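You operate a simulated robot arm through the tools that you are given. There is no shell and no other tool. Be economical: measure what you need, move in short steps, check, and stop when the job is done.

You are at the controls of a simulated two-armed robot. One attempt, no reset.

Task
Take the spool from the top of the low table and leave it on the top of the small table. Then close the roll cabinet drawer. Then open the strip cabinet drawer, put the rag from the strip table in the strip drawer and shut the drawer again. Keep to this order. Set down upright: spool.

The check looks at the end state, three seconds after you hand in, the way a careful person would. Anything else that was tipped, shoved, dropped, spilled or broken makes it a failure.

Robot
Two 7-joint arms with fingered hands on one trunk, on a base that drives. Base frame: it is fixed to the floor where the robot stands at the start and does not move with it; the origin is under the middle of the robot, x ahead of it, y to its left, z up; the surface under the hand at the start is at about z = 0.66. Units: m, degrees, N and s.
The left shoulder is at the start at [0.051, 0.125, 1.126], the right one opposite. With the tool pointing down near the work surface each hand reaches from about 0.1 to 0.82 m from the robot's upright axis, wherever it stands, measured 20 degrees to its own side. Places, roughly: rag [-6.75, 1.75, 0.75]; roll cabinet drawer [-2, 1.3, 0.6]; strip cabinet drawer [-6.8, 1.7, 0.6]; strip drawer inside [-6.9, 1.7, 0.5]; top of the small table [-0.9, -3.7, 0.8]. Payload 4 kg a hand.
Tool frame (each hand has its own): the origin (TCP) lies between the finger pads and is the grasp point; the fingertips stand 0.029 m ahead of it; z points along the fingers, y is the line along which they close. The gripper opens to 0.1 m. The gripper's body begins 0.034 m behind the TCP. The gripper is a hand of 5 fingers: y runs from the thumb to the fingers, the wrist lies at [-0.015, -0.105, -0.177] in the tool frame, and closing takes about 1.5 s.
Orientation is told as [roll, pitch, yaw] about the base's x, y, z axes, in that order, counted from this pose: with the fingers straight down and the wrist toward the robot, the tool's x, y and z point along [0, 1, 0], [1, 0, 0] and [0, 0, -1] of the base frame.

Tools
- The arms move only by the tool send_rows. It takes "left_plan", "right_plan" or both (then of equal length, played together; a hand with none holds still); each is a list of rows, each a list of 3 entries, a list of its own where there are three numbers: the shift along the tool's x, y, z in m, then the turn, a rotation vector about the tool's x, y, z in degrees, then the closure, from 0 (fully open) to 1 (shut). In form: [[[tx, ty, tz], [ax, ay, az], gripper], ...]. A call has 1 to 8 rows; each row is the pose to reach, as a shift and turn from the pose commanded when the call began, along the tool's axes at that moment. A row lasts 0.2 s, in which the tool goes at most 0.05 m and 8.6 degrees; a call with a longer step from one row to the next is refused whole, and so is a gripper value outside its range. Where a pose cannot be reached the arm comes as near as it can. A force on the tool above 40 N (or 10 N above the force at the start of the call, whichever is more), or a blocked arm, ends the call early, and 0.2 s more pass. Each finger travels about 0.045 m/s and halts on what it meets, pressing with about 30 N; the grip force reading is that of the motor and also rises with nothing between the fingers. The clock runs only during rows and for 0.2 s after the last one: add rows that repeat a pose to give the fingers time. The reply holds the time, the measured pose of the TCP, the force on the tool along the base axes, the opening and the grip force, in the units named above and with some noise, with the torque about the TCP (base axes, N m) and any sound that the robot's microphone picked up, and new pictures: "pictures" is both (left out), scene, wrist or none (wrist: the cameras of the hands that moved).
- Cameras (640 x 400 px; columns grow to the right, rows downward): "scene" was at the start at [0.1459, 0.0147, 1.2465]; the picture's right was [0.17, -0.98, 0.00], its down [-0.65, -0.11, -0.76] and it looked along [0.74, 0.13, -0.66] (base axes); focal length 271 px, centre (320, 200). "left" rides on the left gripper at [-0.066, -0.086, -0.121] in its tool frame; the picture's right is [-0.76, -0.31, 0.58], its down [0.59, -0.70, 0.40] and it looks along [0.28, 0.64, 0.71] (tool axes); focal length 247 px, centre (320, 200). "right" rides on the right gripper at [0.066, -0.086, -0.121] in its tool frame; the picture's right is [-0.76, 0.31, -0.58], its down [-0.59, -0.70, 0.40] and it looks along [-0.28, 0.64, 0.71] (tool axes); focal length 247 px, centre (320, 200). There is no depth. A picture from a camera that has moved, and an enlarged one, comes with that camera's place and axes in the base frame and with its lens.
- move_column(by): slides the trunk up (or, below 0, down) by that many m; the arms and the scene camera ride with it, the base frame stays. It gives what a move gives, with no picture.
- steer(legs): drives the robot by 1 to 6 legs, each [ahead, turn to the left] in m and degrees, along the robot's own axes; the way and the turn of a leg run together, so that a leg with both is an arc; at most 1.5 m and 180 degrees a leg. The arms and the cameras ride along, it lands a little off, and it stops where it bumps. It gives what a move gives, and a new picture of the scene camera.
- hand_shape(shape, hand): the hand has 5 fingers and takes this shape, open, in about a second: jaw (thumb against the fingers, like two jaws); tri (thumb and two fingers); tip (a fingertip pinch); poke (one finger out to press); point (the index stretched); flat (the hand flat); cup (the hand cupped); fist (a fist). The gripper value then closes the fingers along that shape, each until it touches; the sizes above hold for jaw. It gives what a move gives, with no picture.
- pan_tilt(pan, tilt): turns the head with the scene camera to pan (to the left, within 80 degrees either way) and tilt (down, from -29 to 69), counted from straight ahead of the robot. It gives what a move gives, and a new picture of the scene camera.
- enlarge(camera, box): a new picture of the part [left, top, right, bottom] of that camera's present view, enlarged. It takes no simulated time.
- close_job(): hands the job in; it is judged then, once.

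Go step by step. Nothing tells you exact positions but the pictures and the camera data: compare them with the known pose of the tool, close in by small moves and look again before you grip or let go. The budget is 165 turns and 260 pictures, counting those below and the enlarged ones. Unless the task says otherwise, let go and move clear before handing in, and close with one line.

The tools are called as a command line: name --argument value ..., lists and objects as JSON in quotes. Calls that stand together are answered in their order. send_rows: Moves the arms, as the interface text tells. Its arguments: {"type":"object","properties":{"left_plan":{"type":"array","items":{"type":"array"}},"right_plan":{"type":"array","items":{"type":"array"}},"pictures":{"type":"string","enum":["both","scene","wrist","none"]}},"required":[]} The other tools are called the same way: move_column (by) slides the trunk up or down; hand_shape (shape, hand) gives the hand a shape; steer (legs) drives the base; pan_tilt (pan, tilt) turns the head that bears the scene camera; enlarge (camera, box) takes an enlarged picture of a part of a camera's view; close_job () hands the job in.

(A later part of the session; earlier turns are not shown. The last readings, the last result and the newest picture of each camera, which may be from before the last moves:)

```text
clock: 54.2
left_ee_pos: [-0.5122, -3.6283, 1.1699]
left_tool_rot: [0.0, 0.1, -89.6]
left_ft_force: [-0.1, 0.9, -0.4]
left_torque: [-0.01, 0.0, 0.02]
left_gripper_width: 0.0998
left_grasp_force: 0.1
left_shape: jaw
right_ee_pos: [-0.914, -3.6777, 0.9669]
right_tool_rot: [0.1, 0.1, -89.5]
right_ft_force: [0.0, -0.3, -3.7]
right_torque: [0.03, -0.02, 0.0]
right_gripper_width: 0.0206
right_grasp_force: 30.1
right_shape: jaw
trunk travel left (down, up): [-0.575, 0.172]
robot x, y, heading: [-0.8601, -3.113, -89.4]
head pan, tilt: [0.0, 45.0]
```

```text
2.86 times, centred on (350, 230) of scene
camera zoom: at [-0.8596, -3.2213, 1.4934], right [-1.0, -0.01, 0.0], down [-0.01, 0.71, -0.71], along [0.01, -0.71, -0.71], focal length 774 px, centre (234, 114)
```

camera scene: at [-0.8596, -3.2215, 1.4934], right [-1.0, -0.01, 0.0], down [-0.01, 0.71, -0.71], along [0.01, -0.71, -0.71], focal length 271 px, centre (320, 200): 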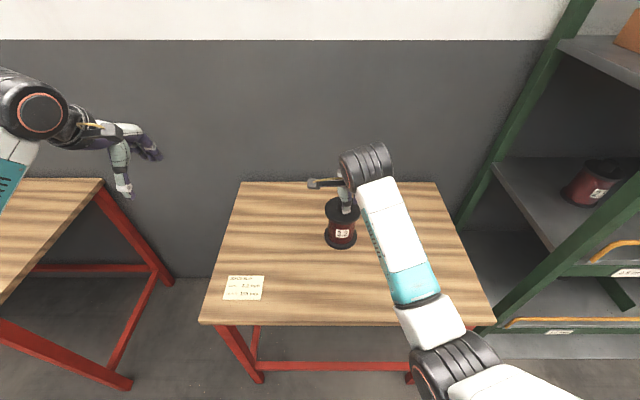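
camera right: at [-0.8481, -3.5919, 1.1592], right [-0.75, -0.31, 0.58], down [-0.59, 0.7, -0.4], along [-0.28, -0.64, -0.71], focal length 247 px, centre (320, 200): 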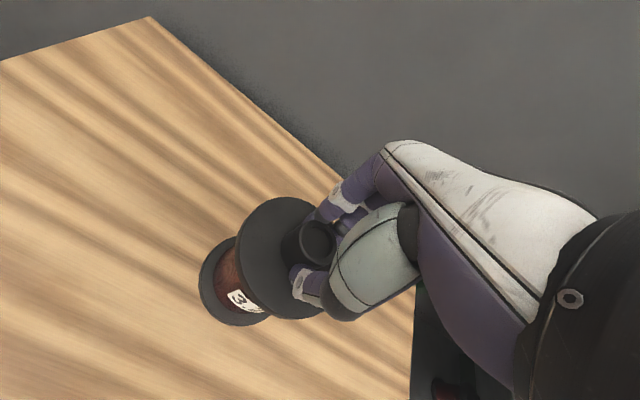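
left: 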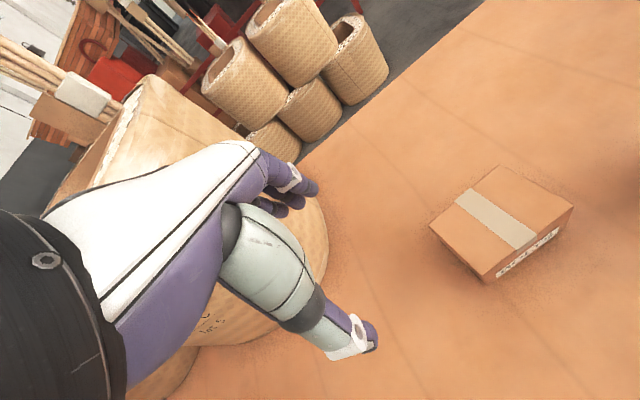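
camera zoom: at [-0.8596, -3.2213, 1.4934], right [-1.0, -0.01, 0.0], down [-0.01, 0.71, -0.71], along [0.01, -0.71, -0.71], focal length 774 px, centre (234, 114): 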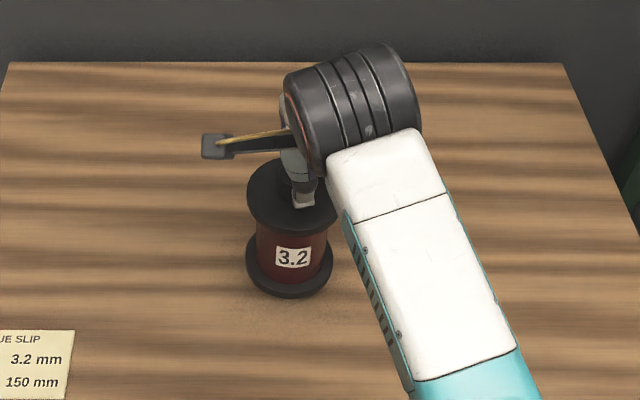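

send_rows --right_plan '[[[0, 0, 0.004], [0, 0, 0], 1], [[0, 0, 0.008], [0, 0, 0], 1], [[0, 0, 0.012], [0, 0, 0], 1], [[0, 0, 0.016], [0, 0, 0], 1], [[0, 0, 0.02], [0, 0, 0], 1], [[0, 0, 0.024], [0, 0, 0], 1], [[0, 0, 0.024], [0, 0, 0], 1]]' --pictures "none"

enlarge --camera "scene" --box '[270, 160, 430, 300]'

```text
clock: 55.8
left_ee_pos: [-0.5113, -3.6294, 1.1693]
left_tool_rot: [0.0, 0.2, -89.6]
left_ft_force: [-0.3, -0.9, 0.0]
left_torque: [0.03, -0.01, -0.01]
left_gripper_width: 0.0998
left_grasp_force: 0.1
left_shape: jaw
right_ee_pos: [-0.9147, -3.6776, 0.9432]
right_tool_rot: [-0.1, 0.0, -89.6]
right_ft_force: [-0.1, -0.2, -4.2]
right_torque: [0.01, 0.01, 0.03]
right_gripper_width: 0.0208
right_grasp_force: 30.1
right_shape: jaw
trunk travel left (down, up): [-0.575, 0.172]
robot x, y, heading: [-0.8618, -3.1109, -89.8]
head pan, tilt: [0.0, 45.0]
```

```text
2.86 times, centred on (350, 230) of scene
camera zoom: at [-0.8596, -3.2213, 1.4934], right [-1.0, -0.01, 0.0], down [-0.01, 0.71, -0.71], along [0.01, -0.71, -0.71], focal length 774 px, centre (234, 114)
```

zoom: 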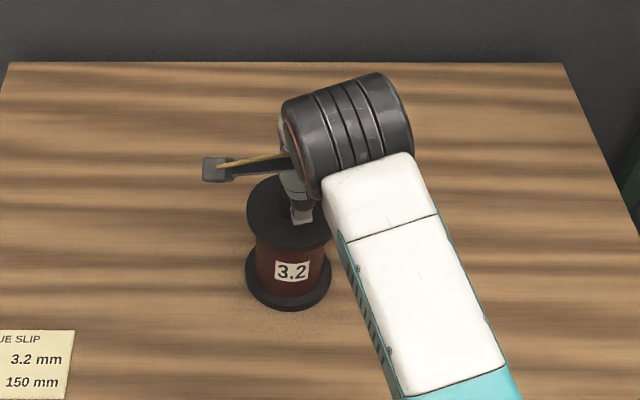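

send_rows --right_plan '[[[0, 0, 0.003], [0, 0, 0], 1], [[0, 0, 0.006], [0, 0, 0], 1], [[0, 0, 0.009], [0, 0, 0], 1], [[0, 0, 0.012], [0, 0, 0], 1], [[0, 0, 0.012], [0, 0, 0], 1]]' --pictures "none"

enlarge --camera "scene" --box '[270, 160, 430, 300]'

```text
clock: 57.0
left_ee_pos: [-0.5116, -3.629, 1.17]
left_tool_rot: [0.1, 0.1, -89.5]
left_ft_force: [0.0, -0.5, 0.5]
left_torque: [0.01, 0.04, -0.02]
left_gripper_width: 0.0998
left_grasp_force: 0.0
left_shape: jaw
right_ee_pos: [-0.9127, -3.6816, 0.9414]
right_tool_rot: [0.2, -1.1, -89.5]
right_ft_force: [-3.1, 5.1, 17.2]
right_torque: [0.19, 0.04, -0.03]
right_gripper_width: 0.0231
right_grasp_force: 29.9
right_shape: jaw
trunk travel left (down, up): [-0.575, 0.172]
robot x, y, heading: [-0.8622, -3.1093, -89.6]
head pan, tilt: [0.0, 45.0]
stopped in row 5 (right hand): the force on the tool passed its limit at 41 N (the readings are from after the stop); the commanded pose is now the measured one
```

```text
2.86 times, centred on (350, 230) of scene
camera zoom: at [-0.8595, -3.22, 1.4933], right [-1.0, -0.01, 0.0], down [-0.01, 0.71, -0.71], along [0.01, -0.71, -0.71], focal length 774 px, centre (234, 114)
```

zoom: 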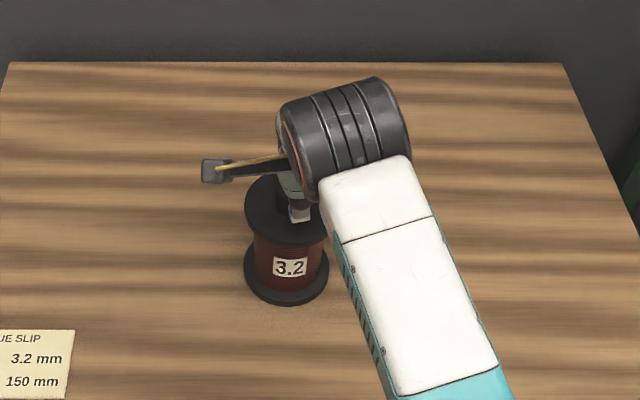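

Contact: the spool stands on the table (z≈0.80). I'll open gently and check it before lifting away.

send_rows --right_plan '[[[0, 0, -0.001], [0, 0, 0], 0.9], [[0, 0, -0.001], [0, 0, 0], 0.8], [[0, 0, -0.001], [0, 0, 0], 0.7], [[0, 0, -0.001], [0, 0, 0], 0.6], [[0, 0, -0.001], [0, 0, 0], 0.5], [[0, 0, -0.001], [0, 0, 0], 0.4], [[0, 0, -0.001], [0, 0, 0], 0.4]]' --pictures "wrist"

enlarge --camera "scene" --box '[270, 160, 430, 300]'

```text
clock: 58.6
left_ee_pos: [-0.5109, -3.6286, 1.1705]
left_tool_rot: [-0.1, 0.0, -89.6]
left_ft_force: [-0.2, 1.5, 0.6]
left_torque: [-0.02, 0.0, -0.02]
left_gripper_width: 0.0997
left_grasp_force: 0.0
left_shape: jaw
right_ee_pos: [-0.9129, -3.6806, 0.9404]
right_tool_rot: [0.1, -0.7, -89.6]
right_ft_force: [-0.5, -2.6, 13.0]
right_torque: [0.18, 0.0, -0.04]
right_gripper_width: 0.0593
right_grasp_force: 0.1
right_shape: jaw
trunk travel left (down, up): [-0.575, 0.172]
robot x, y, heading: [-0.8603, -3.1098, -89.4]
head pan, tilt: [0.0, 45.0]
camera right: at [-0.8465, -3.5931, 1.0589], right [-0.76, -0.3, 0.58], down [-0.59, 0.69, -0.41], along [-0.28, -0.65, -0.71], focal length 247 px, centre (320, 200)
```

right: 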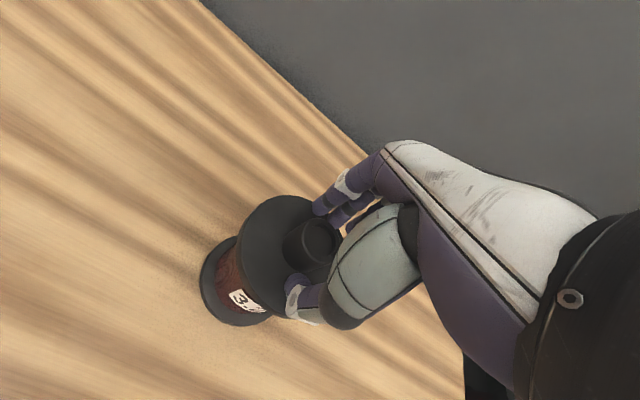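

```text
2.86 times, centred on (350, 230) of scene
camera zoom: at [-0.8595, -3.22, 1.4936], right [-1.0, -0.01, 0.0], down [-0.01, 0.71, -0.71], along [0.01, -0.71, -0.71], focal length 774 px, centre (234, 114)
```

zoom: 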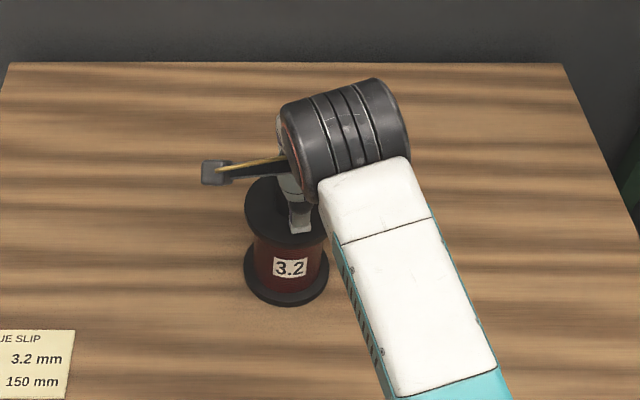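

Released and standing upright. Lifting straight up.

send_rows --right_plan '[[[0, 0, -0.02], [0, 0, 0], 0.4], [[0, 0, -0.05], [0, 0, 0], 0.4], [[0, 0, -0.09], [0, 0, 0], 0.4], [[0, 0, -0.13], [0, 0, 0], 0.2], [[0, 0, -0.16], [0, 0, 0], 0], [[0, 0, -0.16], [0, 0, 0], 0]]'

```text
clock: 60.0
left_ee_pos: [-0.5124, -3.6287, 1.1705]
left_tool_rot: [0.0, -0.1, -89.5]
left_ft_force: [0.1, -0.6, 0.7]
left_torque: [0.0, 0.02, 0.02]
left_gripper_width: 0.0996
left_grasp_force: 0.0
left_shape: jaw
right_ee_pos: [-0.9135, -3.6806, 1.1007]
right_tool_rot: [0.1, -0.6, -89.5]
right_ft_force: [-0.1, -1.5, -0.1]
right_torque: [-0.02, -0.02, 0.0]
right_gripper_width: 0.0997
right_grasp_force: 0.1
right_shape: jaw
trunk travel left (down, up): [-0.575, 0.172]
robot x, y, heading: [-0.8628, -3.1105, -89.4]
head pan, tilt: [0.0, 45.0]
camera scene: at [-0.8597, -3.2208, 1.4934], right [-1.0, -0.01, 0.0], down [-0.01, 0.71, -0.71], along [0.01, -0.71, -0.71], focal length 271 px, centre (320, 200)
camera right: at [-0.8469, -3.5926, 1.2206], right [-0.76, -0.31, 0.58], down [-0.59, 0.69, -0.41], along [-0.28, -0.65, -0.71], focal length 247 px, centre (320, 200)
```

scene: 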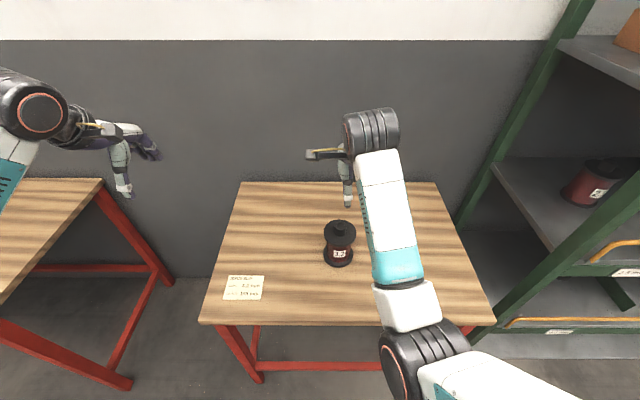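
right: 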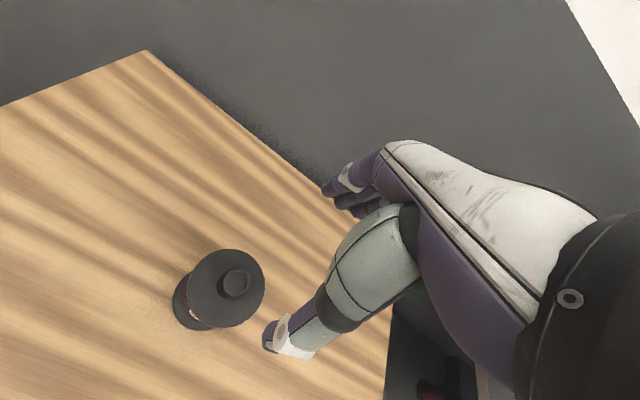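

The spool stands upright on the small table. I'll back away, then turn to survey the way to the roll cabinet at [-2, 1.3].

steer --legs '[[-0.7, 0]]'

send_rows --left_plan '[[[0, -0.03, 0], [0, 0, 0], 0], [[0, -0.06, 0], [0, 0, 0], 0], [[0, -0.09, 0], [0, 0, 0], 0], [[0, -0.12, 0], [0, 0, 0], 0], [[0, -0.15, 0], [0, 0, 0], 0], [[0, -0.15, 0], [0, 0, 0], 0]]' --right_plan '[[[-0.01, -0.035, 0], [0, 0, 0], 0], [[-0.02, -0.07, 0], [0, 0, 0], 0], [[-0.03, -0.105, 0], [0, 0, 0], 0], [[-0.04, -0.14, 0], [0, 0, 0], 0], [[-0.05, -0.175, 0], [0, 0, 0], 0], [[-0.05, -0.175, 0], [0, 0, 0], 0]]' --pictures "none"

steer --legs '[[0, -90]]'

pan_tilt --pan -50 --tilt 20

```text
clock: 63.8
left_ee_pos: [-0.5186, -2.9296, 1.1702]
left_tool_rot: [0.0, -0.1, -89.7]
left_ft_force: [-0.1, -0.8, 0.5]
left_torque: [-0.02, -0.03, 0.02]
left_gripper_width: 0.0997
left_grasp_force: 0.0
left_shape: jaw
right_ee_pos: [-0.9188, -2.9775, 1.1007]
right_tool_rot: [0.0, -0.7, -89.7]
right_ft_force: [-0.1, 0.8, 0.3]
right_torque: [-0.01, -0.04, 0.0]
right_gripper_width: 0.0998
right_grasp_force: 0.1
right_shape: jaw
trunk travel left (down, up): [-0.575, 0.172]
robot x, y, heading: [-0.8669, -2.4075, -89.7]
head pan, tilt: [0.0, 45.0]
camera scene: at [-0.8645, -2.5189, 1.4935], right [-1.0, 0.0, 0.0], down [0.0, 0.71, -0.71], along [0.0, -0.71, -0.71], focal length 271 px, centre (320, 200)
```

scene: 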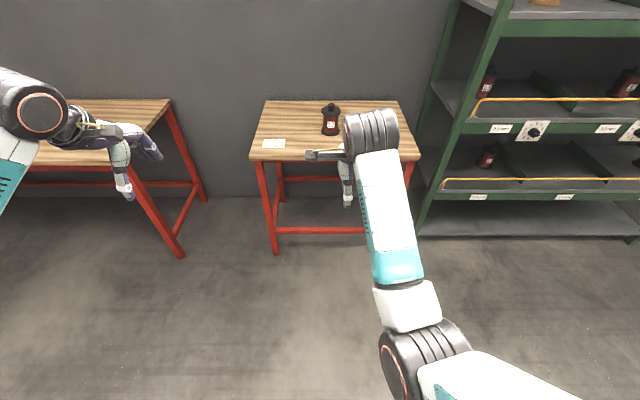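

```text
clock: 65.2
left_ee_pos: [-0.5199, -2.7801, 1.1699]
left_tool_rot: [0.0, 0.1, -89.7]
left_ft_force: [0.6, -0.8, -0.2]
left_torque: [0.04, 0.01, 0.03]
left_gripper_width: 0.1
left_grasp_force: 0.0
left_shape: jaw
right_ee_pos: [-0.9703, -2.8042, 1.0979]
right_tool_rot: [0.2, -0.6, -89.8]
right_ft_force: [-1.2, 0.0, 0.0]
right_torque: [-0.02, 0.03, -0.04]
right_gripper_width: 0.0996
right_grasp_force: 0.0
right_shape: jaw
trunk travel left (down, up): [-0.575, 0.172]
robot x, y, heading: [-0.8612, -2.4083, -89.5]
head pan, tilt: [0.0, 45.0]
```

```text
clock: 69.6
left_ee_pos: [-1.2405, -2.7485, 1.1697]
left_tool_rot: [-0.1, 0.0, 179.5]
left_ft_force: [-0.2, -0.2, 0.1]
left_torque: [0.0, 0.04, -0.05]
left_gripper_width: 0.0998
left_grasp_force: 0.0
left_shape: jaw
right_ee_pos: [-1.2569, -2.2981, 1.0984]
right_tool_rot: [0.1, -0.7, 179.4]
right_ft_force: [0.1, 0.4, 0.0]
right_torque: [0.02, 0.0, 0.01]
right_gripper_width: 0.0998
right_grasp_force: 0.1
right_shape: jaw
trunk travel left (down, up): [-0.575, 0.172]
robot x, y, heading: [-0.8675, -2.4093, 179.4]
head pan, tilt: [0.0, 45.0]
camera scene: at [-0.9757, -2.4085, 1.4935], right [0.01, 1.0, 0.0], down [0.71, -0.01, -0.71], along [-0.71, 0.01, -0.71], focal length 271 px, centre (320, 200)
```

scene: 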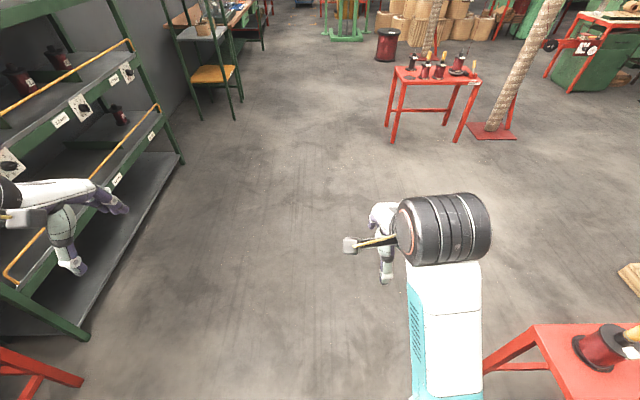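

```text
clock: 70.8
left_ee_pos: [-1.2397, -2.7488, 1.1684]
left_tool_rot: [0.0, 0.0, 179.3]
left_ft_force: [0.1, -0.3, -0.3]
left_torque: [-0.02, 0.0, 0.03]
left_gripper_width: 0.0997
left_grasp_force: 0.0
left_shape: jaw
right_ee_pos: [-1.2579, -2.2984, 1.0994]
right_tool_rot: [0.0, -0.6, 179.4]
right_ft_force: [0.6, 0.3, 0.2]
right_torque: [-0.01, -0.02, -0.01]
right_gripper_width: 0.1001
right_grasp_force: 0.0
right_shape: jaw
trunk travel left (down, up): [-0.575, 0.172]
robot x, y, heading: [-0.8695, -2.4086, 179.3]
head pan, tilt: [-50.0, 20.0]
camera scene: at [-0.9535, -2.3375, 1.5321], right [0.77, 0.64, 0.0], down [0.22, -0.26, -0.94], along [-0.6, 0.72, -0.34], focal length 271 px, centre (320, 200)
```

scene: 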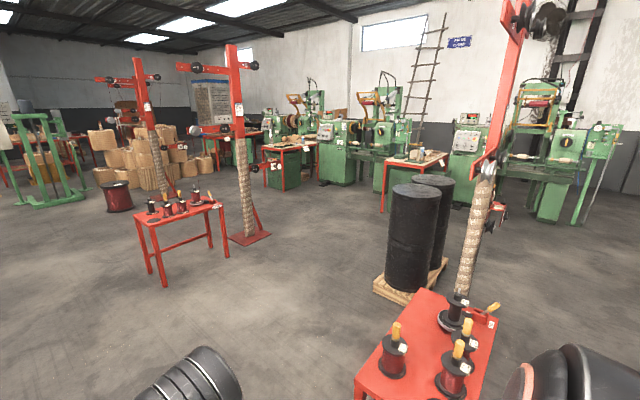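

The roll cabinet appears at about (415,165) in the picture, behind black drums. Zooming in.

enlarge --camera "scene" --box '[220, 80, 500, 260]'

```text
2.22 times, centred on (360, 170) of scene
camera zoom: at [-0.9535, -2.3375, 1.5321], right [0.77, 0.64, 0.0], down [0.22, -0.26, -0.94], along [-0.6, 0.72, -0.34], focal length 602 px, centre (231, 267)
```

zoom: 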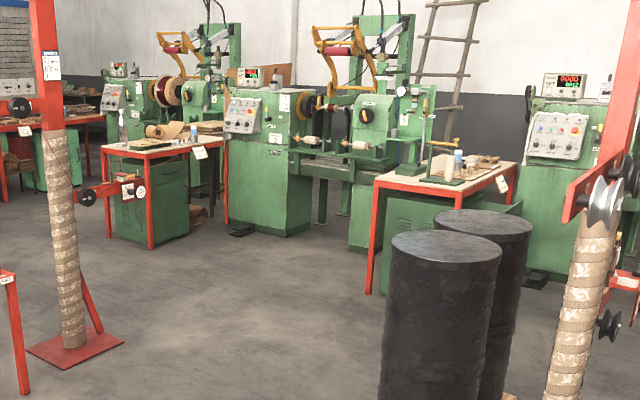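

Red-framed benches with green drawer cabinets stand against that side; the roll one is just behind the black drums. I'll drive along x to about -2.4 and then turn toward it.

steer --legs '[[1.5, 0], [0, -90]]'

pan_tilt --pan 0 --tilt 20

```text
clock: 82.2
left_ee_pos: [-2.7273, -2.033, 1.1693]
left_tool_rot: [0.0, 0.0, 90.1]
left_ft_force: [-1.0, -0.7, 0.2]
left_torque: [-0.02, 0.0, 0.02]
left_gripper_width: 0.0997
left_grasp_force: 0.0
left_shape: jaw
right_ee_pos: [-2.2781, -2.0099, 1.098]
right_tool_rot: [0.0, -0.7, 90.1]
right_ft_force: [1.0, -0.6, -0.2]
right_torque: [0.02, -0.02, 0.01]
right_gripper_width: 0.0998
right_grasp_force: 0.0
right_shape: jaw
trunk travel left (down, up): [-0.575, 0.172]
robot x, y, heading: [-2.3857, -2.4007, 90.1]
head pan, tilt: [-50.0, 20.0]
camera scene: at [-2.3141, -2.3154, 1.5322], right [0.64, -0.77, 0.0], down [-0.26, -0.22, -0.94], along [0.72, 0.6, -0.34], focal length 271 px, centre (320, 200)
```

scene: 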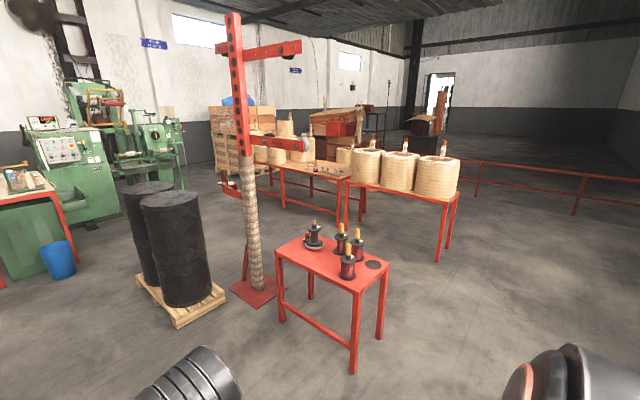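

```text
clock: 83.4
left_ee_pos: [-2.7282, -2.0332, 1.1687]
left_tool_rot: [-0.1, 0.0, 90.0]
left_ft_force: [0.6, -0.1, 0.5]
left_torque: [-0.03, 0.01, 0.03]
left_gripper_width: 0.1
left_grasp_force: 0.0
left_shape: jaw
right_ee_pos: [-2.2789, -2.0094, 1.0981]
right_tool_rot: [0.1, -0.7, 89.9]
right_ft_force: [0.6, -0.1, -0.1]
right_torque: [0.0, -0.03, -0.03]
right_gripper_width: 0.0998
right_grasp_force: 0.0
right_shape: jaw
trunk travel left (down, up): [-0.575, 0.172]
robot x, y, heading: [-2.3808, -2.4024, 90.1]
head pan, tilt: [0.0, 20.0]
camera scene: at [-2.3854, -2.2823, 1.5321], right [1.0, 0.0, 0.0], down [0.0, -0.34, -0.94], along [0.0, 0.94, -0.34], focal length 271 px, centre (320, 200)
```

scene: 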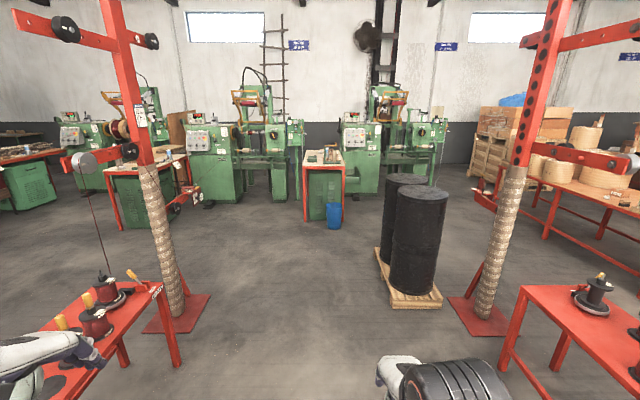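

enlarge --camera "scene" --box '[260, 130, 400, 240]'

enlarge --camera "scene" --box '[0, 100, 240, 260]'

```text
3.64 times, centred on (330, 185) of scene
camera zoom: at [-2.3854, -2.2823, 1.5321], right [1.0, 0.0, 0.0], down [0.0, -0.34, -0.94], along [0.0, 0.94, -0.34], focal length 986 px, centre (284, 254)
```

zoom: 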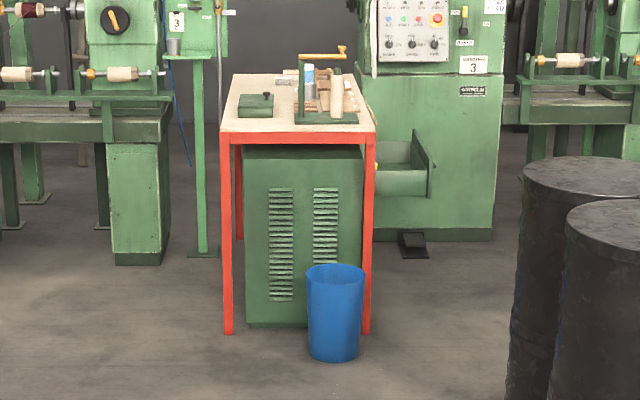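

```text
2.50 times, centred on (120, 180) of scene
camera zoom: at [-2.3854, -2.2823, 1.5321], right [1.0, 0.0, 0.0], down [0.0, -0.34, -0.94], along [0.0, 0.94, -0.34], focal length 678 px, centre (820, 250)
```

zoom: 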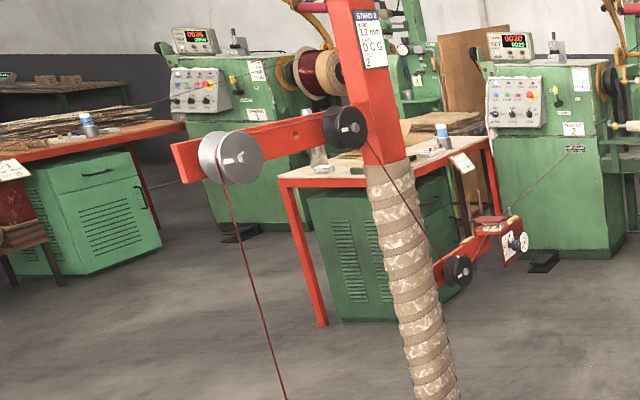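

The roll cabinet's drawer stands open toward +x (its front at x≈-1.87, y≈1.2-1.3, z≈0.6), so I need to push it toward -x from the east side. I'll go around by the corridor I know is clear.

steer --legs '[[0, -90], [1.5, 0], [0.48, 0], [0, 90], [1.3, 0]]'

```text
clock: 107.3
left_ee_pos: [-0.7337, -0.7516, 1.1696]
left_tool_rot: [0.0, 0.1, 90.5]
left_ft_force: [0.9, 0.4, -0.4]
left_torque: [-0.06, 0.03, 0.02]
left_gripper_width: 0.0997
left_grasp_force: 0.0
left_shape: jaw
right_ee_pos: [-0.2844, -0.7245, 1.0991]
right_tool_rot: [0.1, -0.7, 90.8]
right_ft_force: [0.1, 0.8, -0.1]
right_torque: [-0.02, 0.01, 0.03]
right_gripper_width: 0.0995
right_grasp_force: 0.0
right_shape: jaw
trunk travel left (down, up): [-0.575, 0.172]
robot x, y, heading: [-0.3838, -1.1192, 90.9]
head pan, tilt: [0.0, 20.0]
camera scene: at [-0.3884, -0.9978, 1.5321], right [1.0, 0.01, 0.0], down [0.0, -0.34, -0.94], along [-0.01, 0.94, -0.34], focal length 271 px, centre (320, 200)
```

scene: 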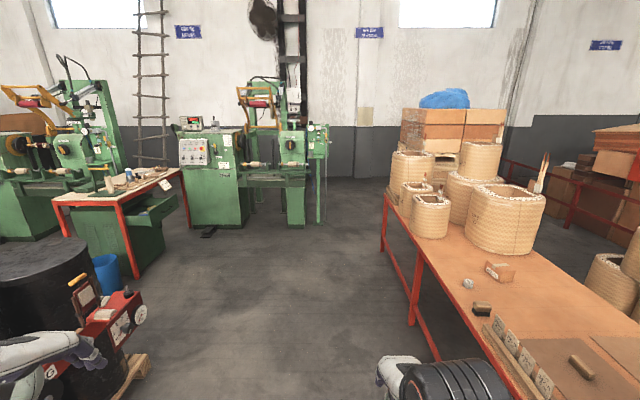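

Clear ahead. Drive on to y≈1.25 and turn left to face the cabinet.

steer --legs '[[1.5, 0], [0.86, 0], [0, 89]]'

pan_tilt --pan 0 --tilt 30

```text
clock: 122.7
left_ee_pos: [-0.748, 0.8747, 1.1701]
left_tool_rot: [0.0, 0.1, 179.0]
left_ft_force: [-0.1, -0.1, 0.5]
left_torque: [0.02, 0.02, 0.01]
left_gripper_width: 0.0999
left_grasp_force: 0.1
left_shape: jaw
right_ee_pos: [-0.7642, 1.325, 1.099]
right_tool_rot: [0.2, -0.7, 179.1]
right_ft_force: [-0.6, -1.0, 0.5]
right_torque: [-0.02, 0.0, 0.02]
right_gripper_width: 0.0998
right_grasp_force: 0.0
right_shape: jaw
trunk travel left (down, up): [-0.575, 0.172]
robot x, y, heading: [-0.3721, 1.2114, 179.3]
head pan, tilt: [0.0, 20.0]
camera scene: at [-0.494, 1.2132, 1.5321], right [0.01, 1.0, 0.0], down [0.34, 0.0, -0.94], along [-0.94, 0.01, -0.34], focal length 271 px, centre (320, 200)
```

scene: 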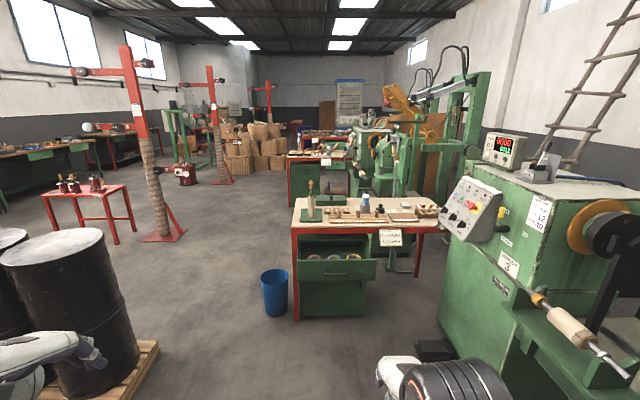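

```text
clock: 123.4
left_ee_pos: [-0.7479, 0.8754, 1.1696]
left_tool_rot: [0.0, 0.0, 179.2]
left_ft_force: [0.0, 0.2, 0.3]
left_torque: [-0.03, -0.03, -0.03]
left_gripper_width: 0.0998
left_grasp_force: 0.1
left_shape: jaw
right_ee_pos: [-0.7641, 1.3244, 1.0995]
right_tool_rot: [0.1, -0.7, 179.1]
right_ft_force: [-0.9, 0.7, -1.0]
right_torque: [0.0, -0.01, -0.01]
right_gripper_width: 0.0998
right_grasp_force: 0.0
right_shape: jaw
trunk travel left (down, up): [-0.575, 0.172]
robot x, y, heading: [-0.3713, 1.2109, 179.1]
head pan, tilt: [0.0, 30.0]
camera scene: at [-0.4914, 1.2133, 1.5161], right [0.01, 1.0, 0.0], down [0.5, -0.01, -0.87], along [-0.87, 0.01, -0.5], focal length 271 px, centre (320, 200)
```

scene: 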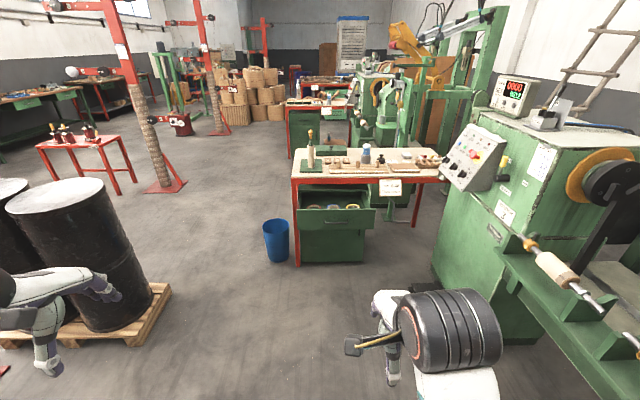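

The roll drawer's front is at x≈-1.86, y≈1.09–1.56, z≈0.6, opening toward me. I'll lower the trunk, make a right fist, and drive up to it.

move_column --by -0.35

hand_shape --hand "right" --shape "fist"

steer --legs '[[0.9, 0]]'

pan_tilt --pan 0 --tilt 45

```text
clock: 126.8
left_ee_pos: [-0.753, 0.8752, 0.8041]
left_tool_rot: [-0.1, 2.8, 178.9]
left_ft_force: [-0.5, -0.7, 0.1]
left_torque: [0.01, 0.01, 0.0]
left_gripper_width: 0.0997
left_grasp_force: 0.1
left_shape: jaw
right_ee_pos: [-0.764, 1.3249, 0.7206]
right_tool_rot: [0.1, 4.1, 179.2]
right_ft_force: [-0.9, -0.3, 0.3]
right_torque: [0.01, 0.01, 0.05]
right_gripper_width: 0.0998
right_grasp_force: 0.0
right_shape: jaw
trunk travel left (down, up): [-0.225, 0.522]
robot x, y, heading: [-0.3698, 1.2116, 179.5]
head pan, tilt: [0.0, 30.0]
```

```text
clock: 127.7
left_ee_pos: [-0.7535, 0.8731, 0.8044]
left_tool_rot: [-0.1, 3.0, 179.0]
left_ft_force: [-0.9, -0.1, -0.7]
left_torque: [-0.03, -0.01, 0.01]
left_gripper_width: 0.0997
left_grasp_force: 0.1
left_shape: jaw
right_ee_pos: [-0.7635, 1.3249, 0.7206]
right_tool_rot: [0.2, 4.1, 179.1]
right_ft_force: [-1.2, -0.3, -0.3]
right_torque: [0.01, -0.02, -0.01]
right_gripper_width: 0.0002
right_grasp_force: 0.0
right_shape: fist
trunk travel left (down, up): [-0.225, 0.522]
robot x, y, heading: [-0.3699, 1.212, 179.2]
head pan, tilt: [0.0, 30.0]
```

```text
clock: 132.5
left_ee_pos: [-1.6606, 0.8966, 0.8035]
left_tool_rot: [-0.1, 2.9, 178.4]
left_ft_force: [-0.3, -0.6, 1.0]
left_torque: [0.01, 0.01, -0.02]
left_gripper_width: 0.0999
left_grasp_force: 0.0
left_shape: jaw
right_ee_pos: [-1.6673, 1.3497, 0.7195]
right_tool_rot: [0.2, 4.1, 178.5]
right_ft_force: [-0.5, 0.2, -0.2]
right_torque: [-0.01, -0.04, 0.02]
right_gripper_width: 0.0
right_grasp_force: 0.1
right_shape: fist
trunk travel left (down, up): [-0.225, 0.522]
robot x, y, heading: [-1.2786, 1.2316, 178.6]
head pan, tilt: [0.0, 30.0]
camera scene: at [-1.4607, 1.2349, 1.1603], right [0.03, 1.0, 0.0], down [0.5, -0.01, -0.87], along [-0.87, 0.02, -0.5], focal length 271 px, centre (320, 200)
```

scene: 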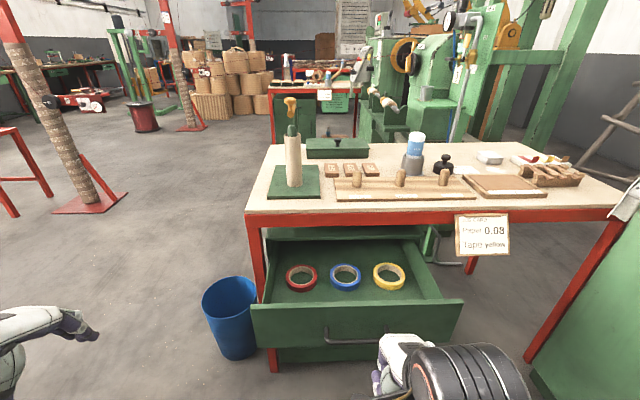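

```text
clock: 133.3
left_ee_pos: [-1.6614, 0.8972, 0.8034]
left_tool_rot: [-0.1, 2.9, 178.5]
left_ft_force: [0.2, 1.0, 0.2]
left_torque: [0.02, 0.04, 0.01]
left_gripper_width: 0.0998
left_grasp_force: 0.1
left_shape: jaw
right_ee_pos: [-1.6678, 1.3484, 0.7197]
right_tool_rot: [0.1, 4.2, 178.5]
right_ft_force: [-0.3, 0.4, 0.0]
right_torque: [-0.02, -0.02, 0.04]
right_gripper_width: 0.0001
right_grasp_force: 0.0
right_shape: fist
trunk travel left (down, up): [-0.225, 0.522]
robot x, y, heading: [-1.2778, 1.2301, 178.3]
head pan, tilt: [0.0, 45.0]
camera scene: at [-1.4516, 1.2347, 1.1377], right [0.03, 1.0, 0.0], down [0.71, -0.02, -0.71], along [-0.71, 0.02, -0.71], focal length 271 px, centre (320, 200)
```

scene: 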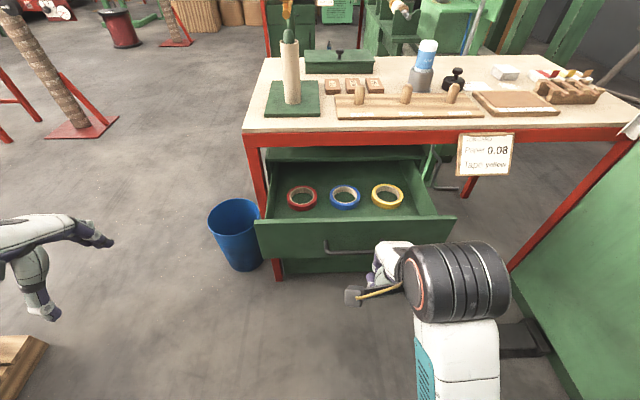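

The drawer front spans z≈0.51–0.665 with a bar handle; I'll rotate the right fist to point forward at z≈0.60, still short of the front.

send_rows --right_plan '[[[0, 0.005, 0.015], [-7.5, 0, 0], 0], [[0, 0.01, 0.03], [-15, 0, 0], 0], [[0, 0.015, 0.045], [-22.5, 0, 0], 0], [[0, 0.02, 0.06], [-30, 0, 0], 0], [[0, 0.025, 0.075], [-37.5, 0, 0], 0], [[0, 0.03, 0.09], [-45, 0, 0], 0], [[0, 0.03, 0.105], [-52.5, 0, 0], 0], [[0, 0.03, 0.115], [-60, 0, 0], 0]]' --pictures "both"

```text
clock: 135.1
left_ee_pos: [-1.6616, 0.8977, 0.8041]
left_tool_rot: [-0.1, 3.0, 178.4]
left_ft_force: [-0.4, -0.3, -0.2]
left_torque: [-0.01, -0.05, -0.02]
left_gripper_width: 0.0998
left_grasp_force: 0.1
left_shape: jaw
right_ee_pos: [-1.6777, 1.3555, 0.5926]
right_tool_rot: [-4.6, -55.0, -175.9]
right_ft_force: [-0.2, 0.7, 0.7]
right_torque: [-0.03, 0.0, -0.04]
right_gripper_width: 0.0001
right_grasp_force: 0.1
right_shape: fist
trunk travel left (down, up): [-0.225, 0.522]
robot x, y, heading: [-1.2792, 1.2283, 178.5]
head pan, tilt: [0.0, 45.0]
camera scene: at [-1.4518, 1.2345, 1.1376], right [0.03, 1.0, 0.0], down [0.71, -0.02, -0.71], along [-0.71, 0.02, -0.71], focal length 271 px, centre (320, 200)
camera right: at [-1.5265, 1.2914, 0.5891], right [0.29, 0.73, 0.62], down [0.07, 0.62, -0.78], along [-0.95, 0.27, 0.13], focal length 247 px, centre (320, 200)
```

scene: 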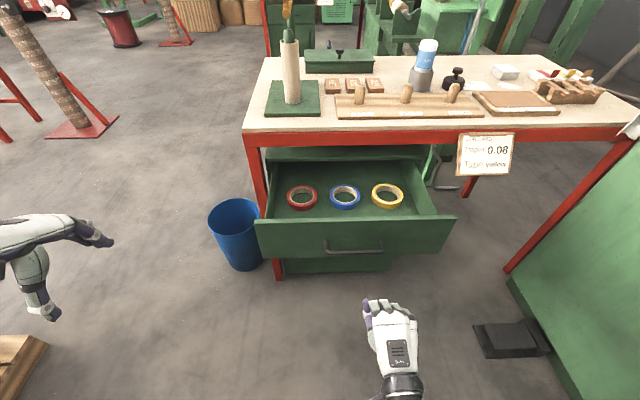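
right: 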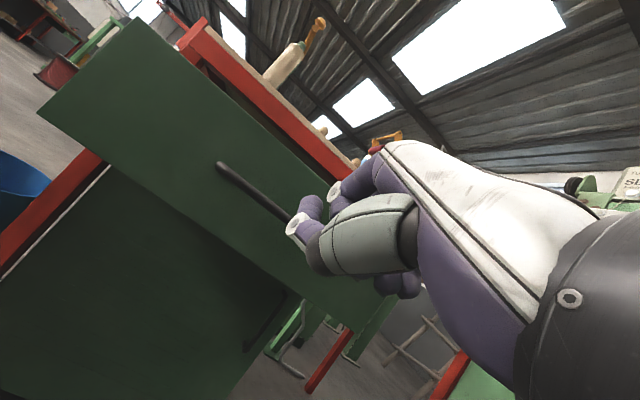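

The fist points at the drawer front, at handle height. I'll advance toward it.

send_rows --right_plan '[[[0.005, 0.011, 0.016], [0, 0, 0], 0], [[0.01, 0.023, 0.033], [0, 0, 0], 0], [[0.015, 0.034, 0.049], [0, 0, 0], 0], [[0.02, 0.046, 0.066], [0, 0, 0], 0], [[0.02, 0.057, 0.082], [0, 0, 0], 0], [[0.02, 0.068, 0.098], [0, 0, 0], 0]]' --pictures "both"

```text
clock: 136.0
left_ee_pos: [-1.6624, 0.8968, 0.8034]
left_tool_rot: [-0.1, 2.9, 178.4]
left_ft_force: [-1.2, -0.4, -0.3]
left_torque: [0.02, 0.02, -0.05]
left_gripper_width: 0.0998
left_grasp_force: 0.1
left_shape: jaw
right_ee_pos: [-1.6735, 1.3451, 0.5352]
right_tool_rot: [-4.3, -45.9, -176.6]
right_ft_force: [-0.4, 0.9, -0.6]
right_torque: [-0.02, -0.04, -0.02]
right_gripper_width: 0.0
right_grasp_force: 0.1
right_shape: fist
trunk travel left (down, up): [-0.225, 0.522]
robot x, y, heading: [-1.278, 1.2312, 178.3]
head pan, tilt: [0.0, 45.0]
stopped in row 4 (right hand): the arm was blocked; the commanded pose is now the measured one
camera scene: at [-1.4514, 1.2347, 1.1377], right [0.03, 1.0, 0.0], down [0.71, -0.02, -0.71], along [-0.71, 0.02, -0.71], focal length 271 px, centre (320, 200)
camera right: at [-1.5252, 1.2793, 0.554], right [0.2, 0.72, 0.66], down [0.2, 0.63, -0.75], along [-0.96, 0.28, -0.02], focal length 247 px, centre (320, 200)
```

scene: 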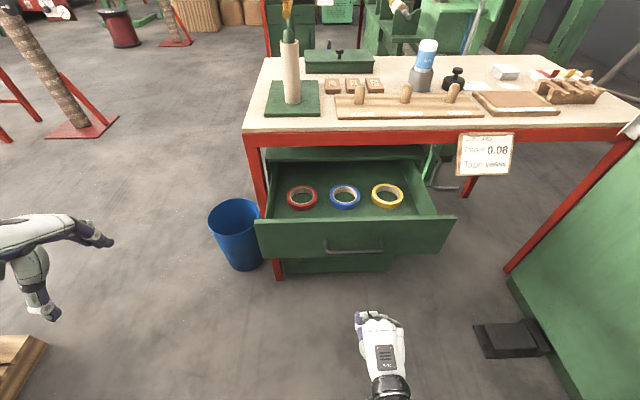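
right: 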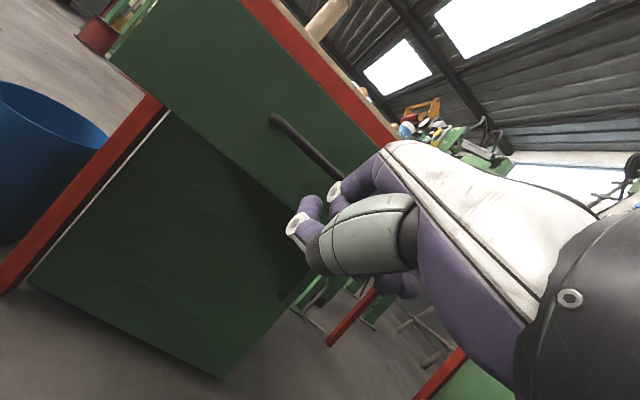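

The arm hit a joint limit in that low posture. I'll raise the trunk and use a steeper hand instead.

move_column --by 0.25

send_rows --right_plan '[[[0, 0, 0], [7.5, 0, 0], 0], [[0, 0, 0], [15, 0, 0], 0], [[0, 0, 0], [22.5, 0, 0], 0], [[0, 0, 0], [22.5, 0, 0], 0]]' --pictures "none"

```text
clock: 138.6
left_ee_pos: [-1.6612, 0.8967, 1.0532]
left_tool_rot: [-0.1, 2.9, 178.4]
left_ft_force: [-0.2, -0.2, 0.2]
left_torque: [0.02, 0.0, -0.03]
left_gripper_width: 0.0999
left_grasp_force: 0.0
left_shape: jaw
right_ee_pos: [-1.6746, 1.3431, 0.7855]
right_tool_rot: [-4.1, -46.1, -176.8]
right_ft_force: [-0.3, 0.0, 0.0]
right_torque: [0.0, 0.01, 0.01]
right_gripper_width: 0.0
right_grasp_force: 0.1
right_shape: fist
trunk travel left (down, up): [-0.475, 0.272]
robot x, y, heading: [-1.2718, 1.2315, 178.4]
head pan, tilt: [0.0, 45.0]
```

```text
clock: 139.6
left_ee_pos: [-1.6612, 0.8964, 1.0524]
left_tool_rot: [-0.2, 2.9, 178.4]
left_ft_force: [0.0, 0.2, -0.9]
left_torque: [-0.01, 0.01, 0.0]
left_gripper_width: 0.0998
left_grasp_force: 0.1
left_shape: jaw
right_ee_pos: [-1.6762, 1.3441, 0.7877]
right_tool_rot: [-3.0, -23.6, -178.5]
right_ft_force: [0.5, 0.6, -0.3]
right_torque: [-0.03, -0.01, 0.01]
right_gripper_width: 0.0
right_grasp_force: 0.0
right_shape: fist
trunk travel left (down, up): [-0.475, 0.272]
robot x, y, heading: [-1.2738, 1.2321, 178.6]
head pan, tilt: [0.0, 45.0]
```

send_rows --right_plan '[[[0.005, -0.014, 0.032], [0, 0, 0], 0], [[0.01, -0.028, 0.064], [0, 0, 0], 0], [[0.015, -0.042, 0.096], [0, 0, 0], 0], [[0.02, -0.056, 0.128], [0, 0, 0], 0], [[0.02, -0.068, 0.158], [0, 0, 0], 0], [[0.02, -0.068, 0.158], [0, 0, 0], 0]]' --pictures "both"

```text
clock: 140.6
left_ee_pos: [-1.6617, 0.8973, 1.0538]
left_tool_rot: [-0.2, 2.9, 178.4]
left_ft_force: [0.1, -0.6, 0.1]
left_torque: [0.02, 0.03, -0.02]
left_gripper_width: 0.0996
left_grasp_force: 0.0
left_shape: jaw
right_ee_pos: [-1.5564, 1.3401, 0.5827]
right_tool_rot: [-3.9, -13.4, -177.8]
right_ft_force: [0.9, -0.4, 0.0]
right_torque: [0.02, 0.02, -0.02]
right_gripper_width: 0.0
right_grasp_force: 0.0
right_shape: fist
trunk travel left (down, up): [-0.475, 0.272]
robot x, y, heading: [-1.2793, 1.2298, 178.4]
head pan, tilt: [0.0, 45.0]
stopped in row 5 (right hand): the arm was blocked; the commanded pose is now the measured one
camera scene: at [-1.3937, 1.2332, 1.3929], right [0.03, 1.0, 0.0], down [0.71, -0.02, -0.71], along [-0.71, 0.02, -0.71], focal length 271 px, centre (320, 200)
camera right: at [-1.441, 1.2715, 0.6758], right [-0.18, 0.71, 0.68], down [0.58, 0.64, -0.51], along [-0.8, 0.3, -0.53], focal length 247 px, centre (320, 200)
```

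scene: 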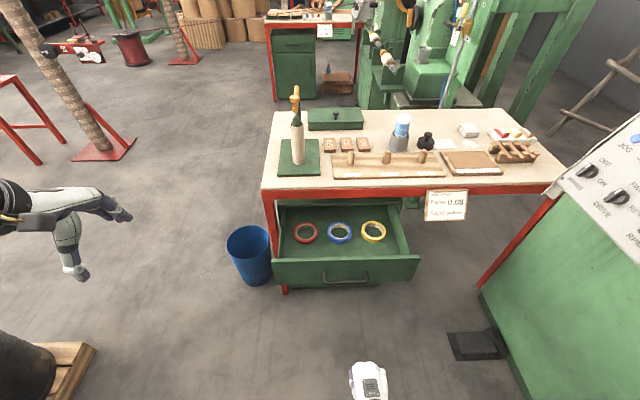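
right: 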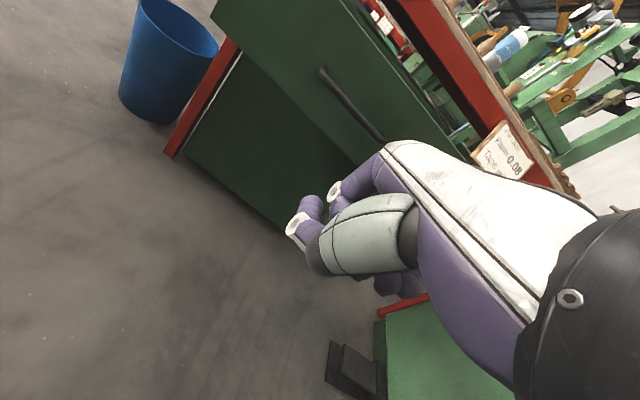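

The arm is too folded here. I'll back the base a bit and extend the arm forward.

steer --legs '[[-0.15, 0]]'

send_rows --right_plan '[[[0, 0.038, 0.01], [0, 0, 0], 0], [[0, 0.076, 0.02], [0, 0, 0], 0], [[0.005, 0.114, 0.03], [0, 0, 0], 0], [[0.01, 0.152, 0.036], [0, 0, 0], 0], [[0.01, 0.19, 0.04], [0, 0, 0], 0], [[0.01, 0.22, 0.044], [0, 0, 0], 0], [[0.01, 0.22, 0.044], [0, 0, 0], 0]]' --pictures "both"

```text
clock: 142.0
left_ee_pos: [-1.5093, 0.8932, 1.0534]
left_tool_rot: [-0.1, 2.8, 178.5]
left_ft_force: [-0.2, 0.5, -0.3]
left_torque: [0.03, 0.02, 0.0]
left_gripper_width: 0.0997
left_grasp_force: 0.1
left_shape: jaw
right_ee_pos: [-1.4062, 1.3362, 0.5838]
right_tool_rot: [-3.7, -13.5, -177.7]
right_ft_force: [1.1, 0.1, 0.2]
right_torque: [0.0, 0.02, 0.04]
right_gripper_width: 0.0
right_grasp_force: 0.0
right_shape: fist
trunk travel left (down, up): [-0.475, 0.272]
robot x, y, heading: [-1.119, 1.2251, 178.4]
head pan, tilt: [0.0, 45.0]
camera scene: at [-1.2418, 1.2291, 1.393], right [0.02, 1.0, 0.0], down [0.71, -0.02, -0.71], along [-0.71, 0.02, -0.71], focal length 271 px, centre (320, 200)
```

scene: 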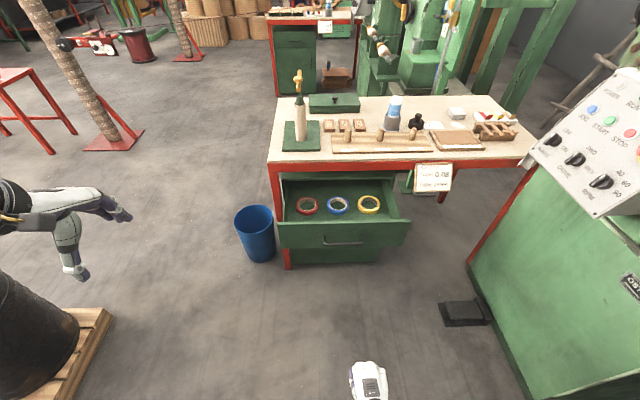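

```text
clock: 142.7
left_ee_pos: [-1.5123, 0.8917, 1.0532]
left_tool_rot: [-0.1, 2.8, 178.4]
left_ft_force: [0.3, -0.3, -0.7]
left_torque: [0.0, 0.0, -0.01]
left_gripper_width: 0.0996
left_grasp_force: 0.0
left_shape: jaw
right_ee_pos: [-1.3417, 1.3447, 0.5249]
right_tool_rot: [-4.3, -1.3, -177.2]
right_ft_force: [-0.6, 0.2, 0.0]
right_torque: [0.02, -0.01, -0.02]
right_gripper_width: 0.0
right_grasp_force: 0.1
right_shape: fist
trunk travel left (down, up): [-0.475, 0.272]
robot x, y, heading: [-1.1226, 1.2304, 178.7]
head pan, tilt: [0.0, 45.0]
stopped in row 3 (right hand): the arm was blocked; the commanded pose is now the measured one
camera scene: at [-1.2432, 1.2293, 1.3929], right [0.02, 1.0, 0.0], down [0.71, -0.02, -0.71], along [-0.71, 0.02, -0.71], focal length 271 px, centre (320, 200)
camera right: at [-1.2484, 1.2756, 0.6379], right [-0.32, 0.7, 0.64], down [0.66, 0.65, -0.37], along [-0.67, 0.3, -0.67], focal length 247 px, centre (320, 200)
```

scene: 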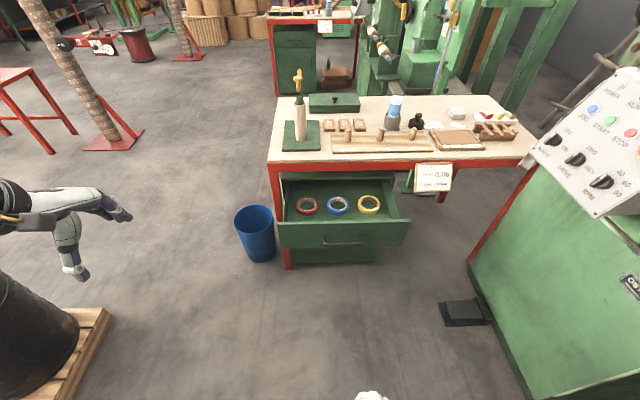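
right: 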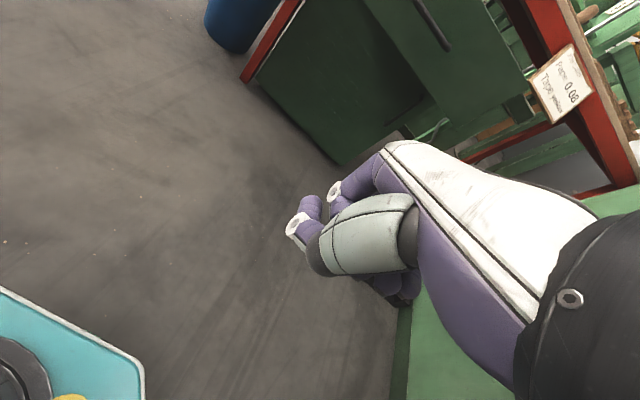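

The arm is in a bad posture; I'll bring the hand straight up first to recover.

send_rows --right_plan '[[[0, 0, -0.03], [0, 0, 0], 0], [[0, 0, -0.06], [0, 0, 0], 0], [[0, 0.01, -0.1], [0, 0, 0], 0], [[0, 0.03, -0.14], [0, 0, 0], 0], [[0, 0.06, -0.18], [0, 0, 0], 0], [[0, 0.09, -0.22], [0, 0, 0], 0], [[0, 0.13, -0.24], [0, 0, 0], 0], [[0, 0.16, -0.26], [0, 0, 0], 0]]' --pictures "scene"

```text
clock: 144.7
left_ee_pos: [-1.511, 0.8942, 1.0541]
left_tool_rot: [-0.1, 2.9, 178.5]
left_ft_force: [0.2, 0.3, 0.3]
left_torque: [0.0, -0.01, 0.0]
left_gripper_width: 0.0999
left_grasp_force: 0.0
left_shape: jaw
right_ee_pos: [-1.456, 1.3476, 0.7582]
right_tool_rot: [-8.3, 3.0, -175.6]
right_ft_force: [0.7, -0.3, 0.1]
right_torque: [0.0, -0.02, -0.02]
right_gripper_width: 0.0
right_grasp_force: 0.1
right_shape: fist
trunk travel left (down, up): [-0.475, 0.272]
robot x, y, heading: [-1.1249, 1.2279, 178.6]
head pan, tilt: [0.0, 45.0]
stopped in row 8 (right hand): the arm was blocked; the commanded pose is now the measured one
camera scene: at [-1.2436, 1.2293, 1.3928], right [0.02, 1.0, 0.0], down [0.71, -0.02, -0.71], along [-0.71, 0.02, -0.71], focal length 271 px, centre (320, 200)
```

scene: 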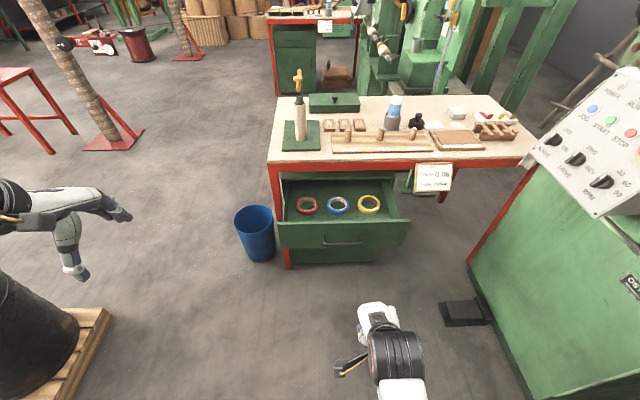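

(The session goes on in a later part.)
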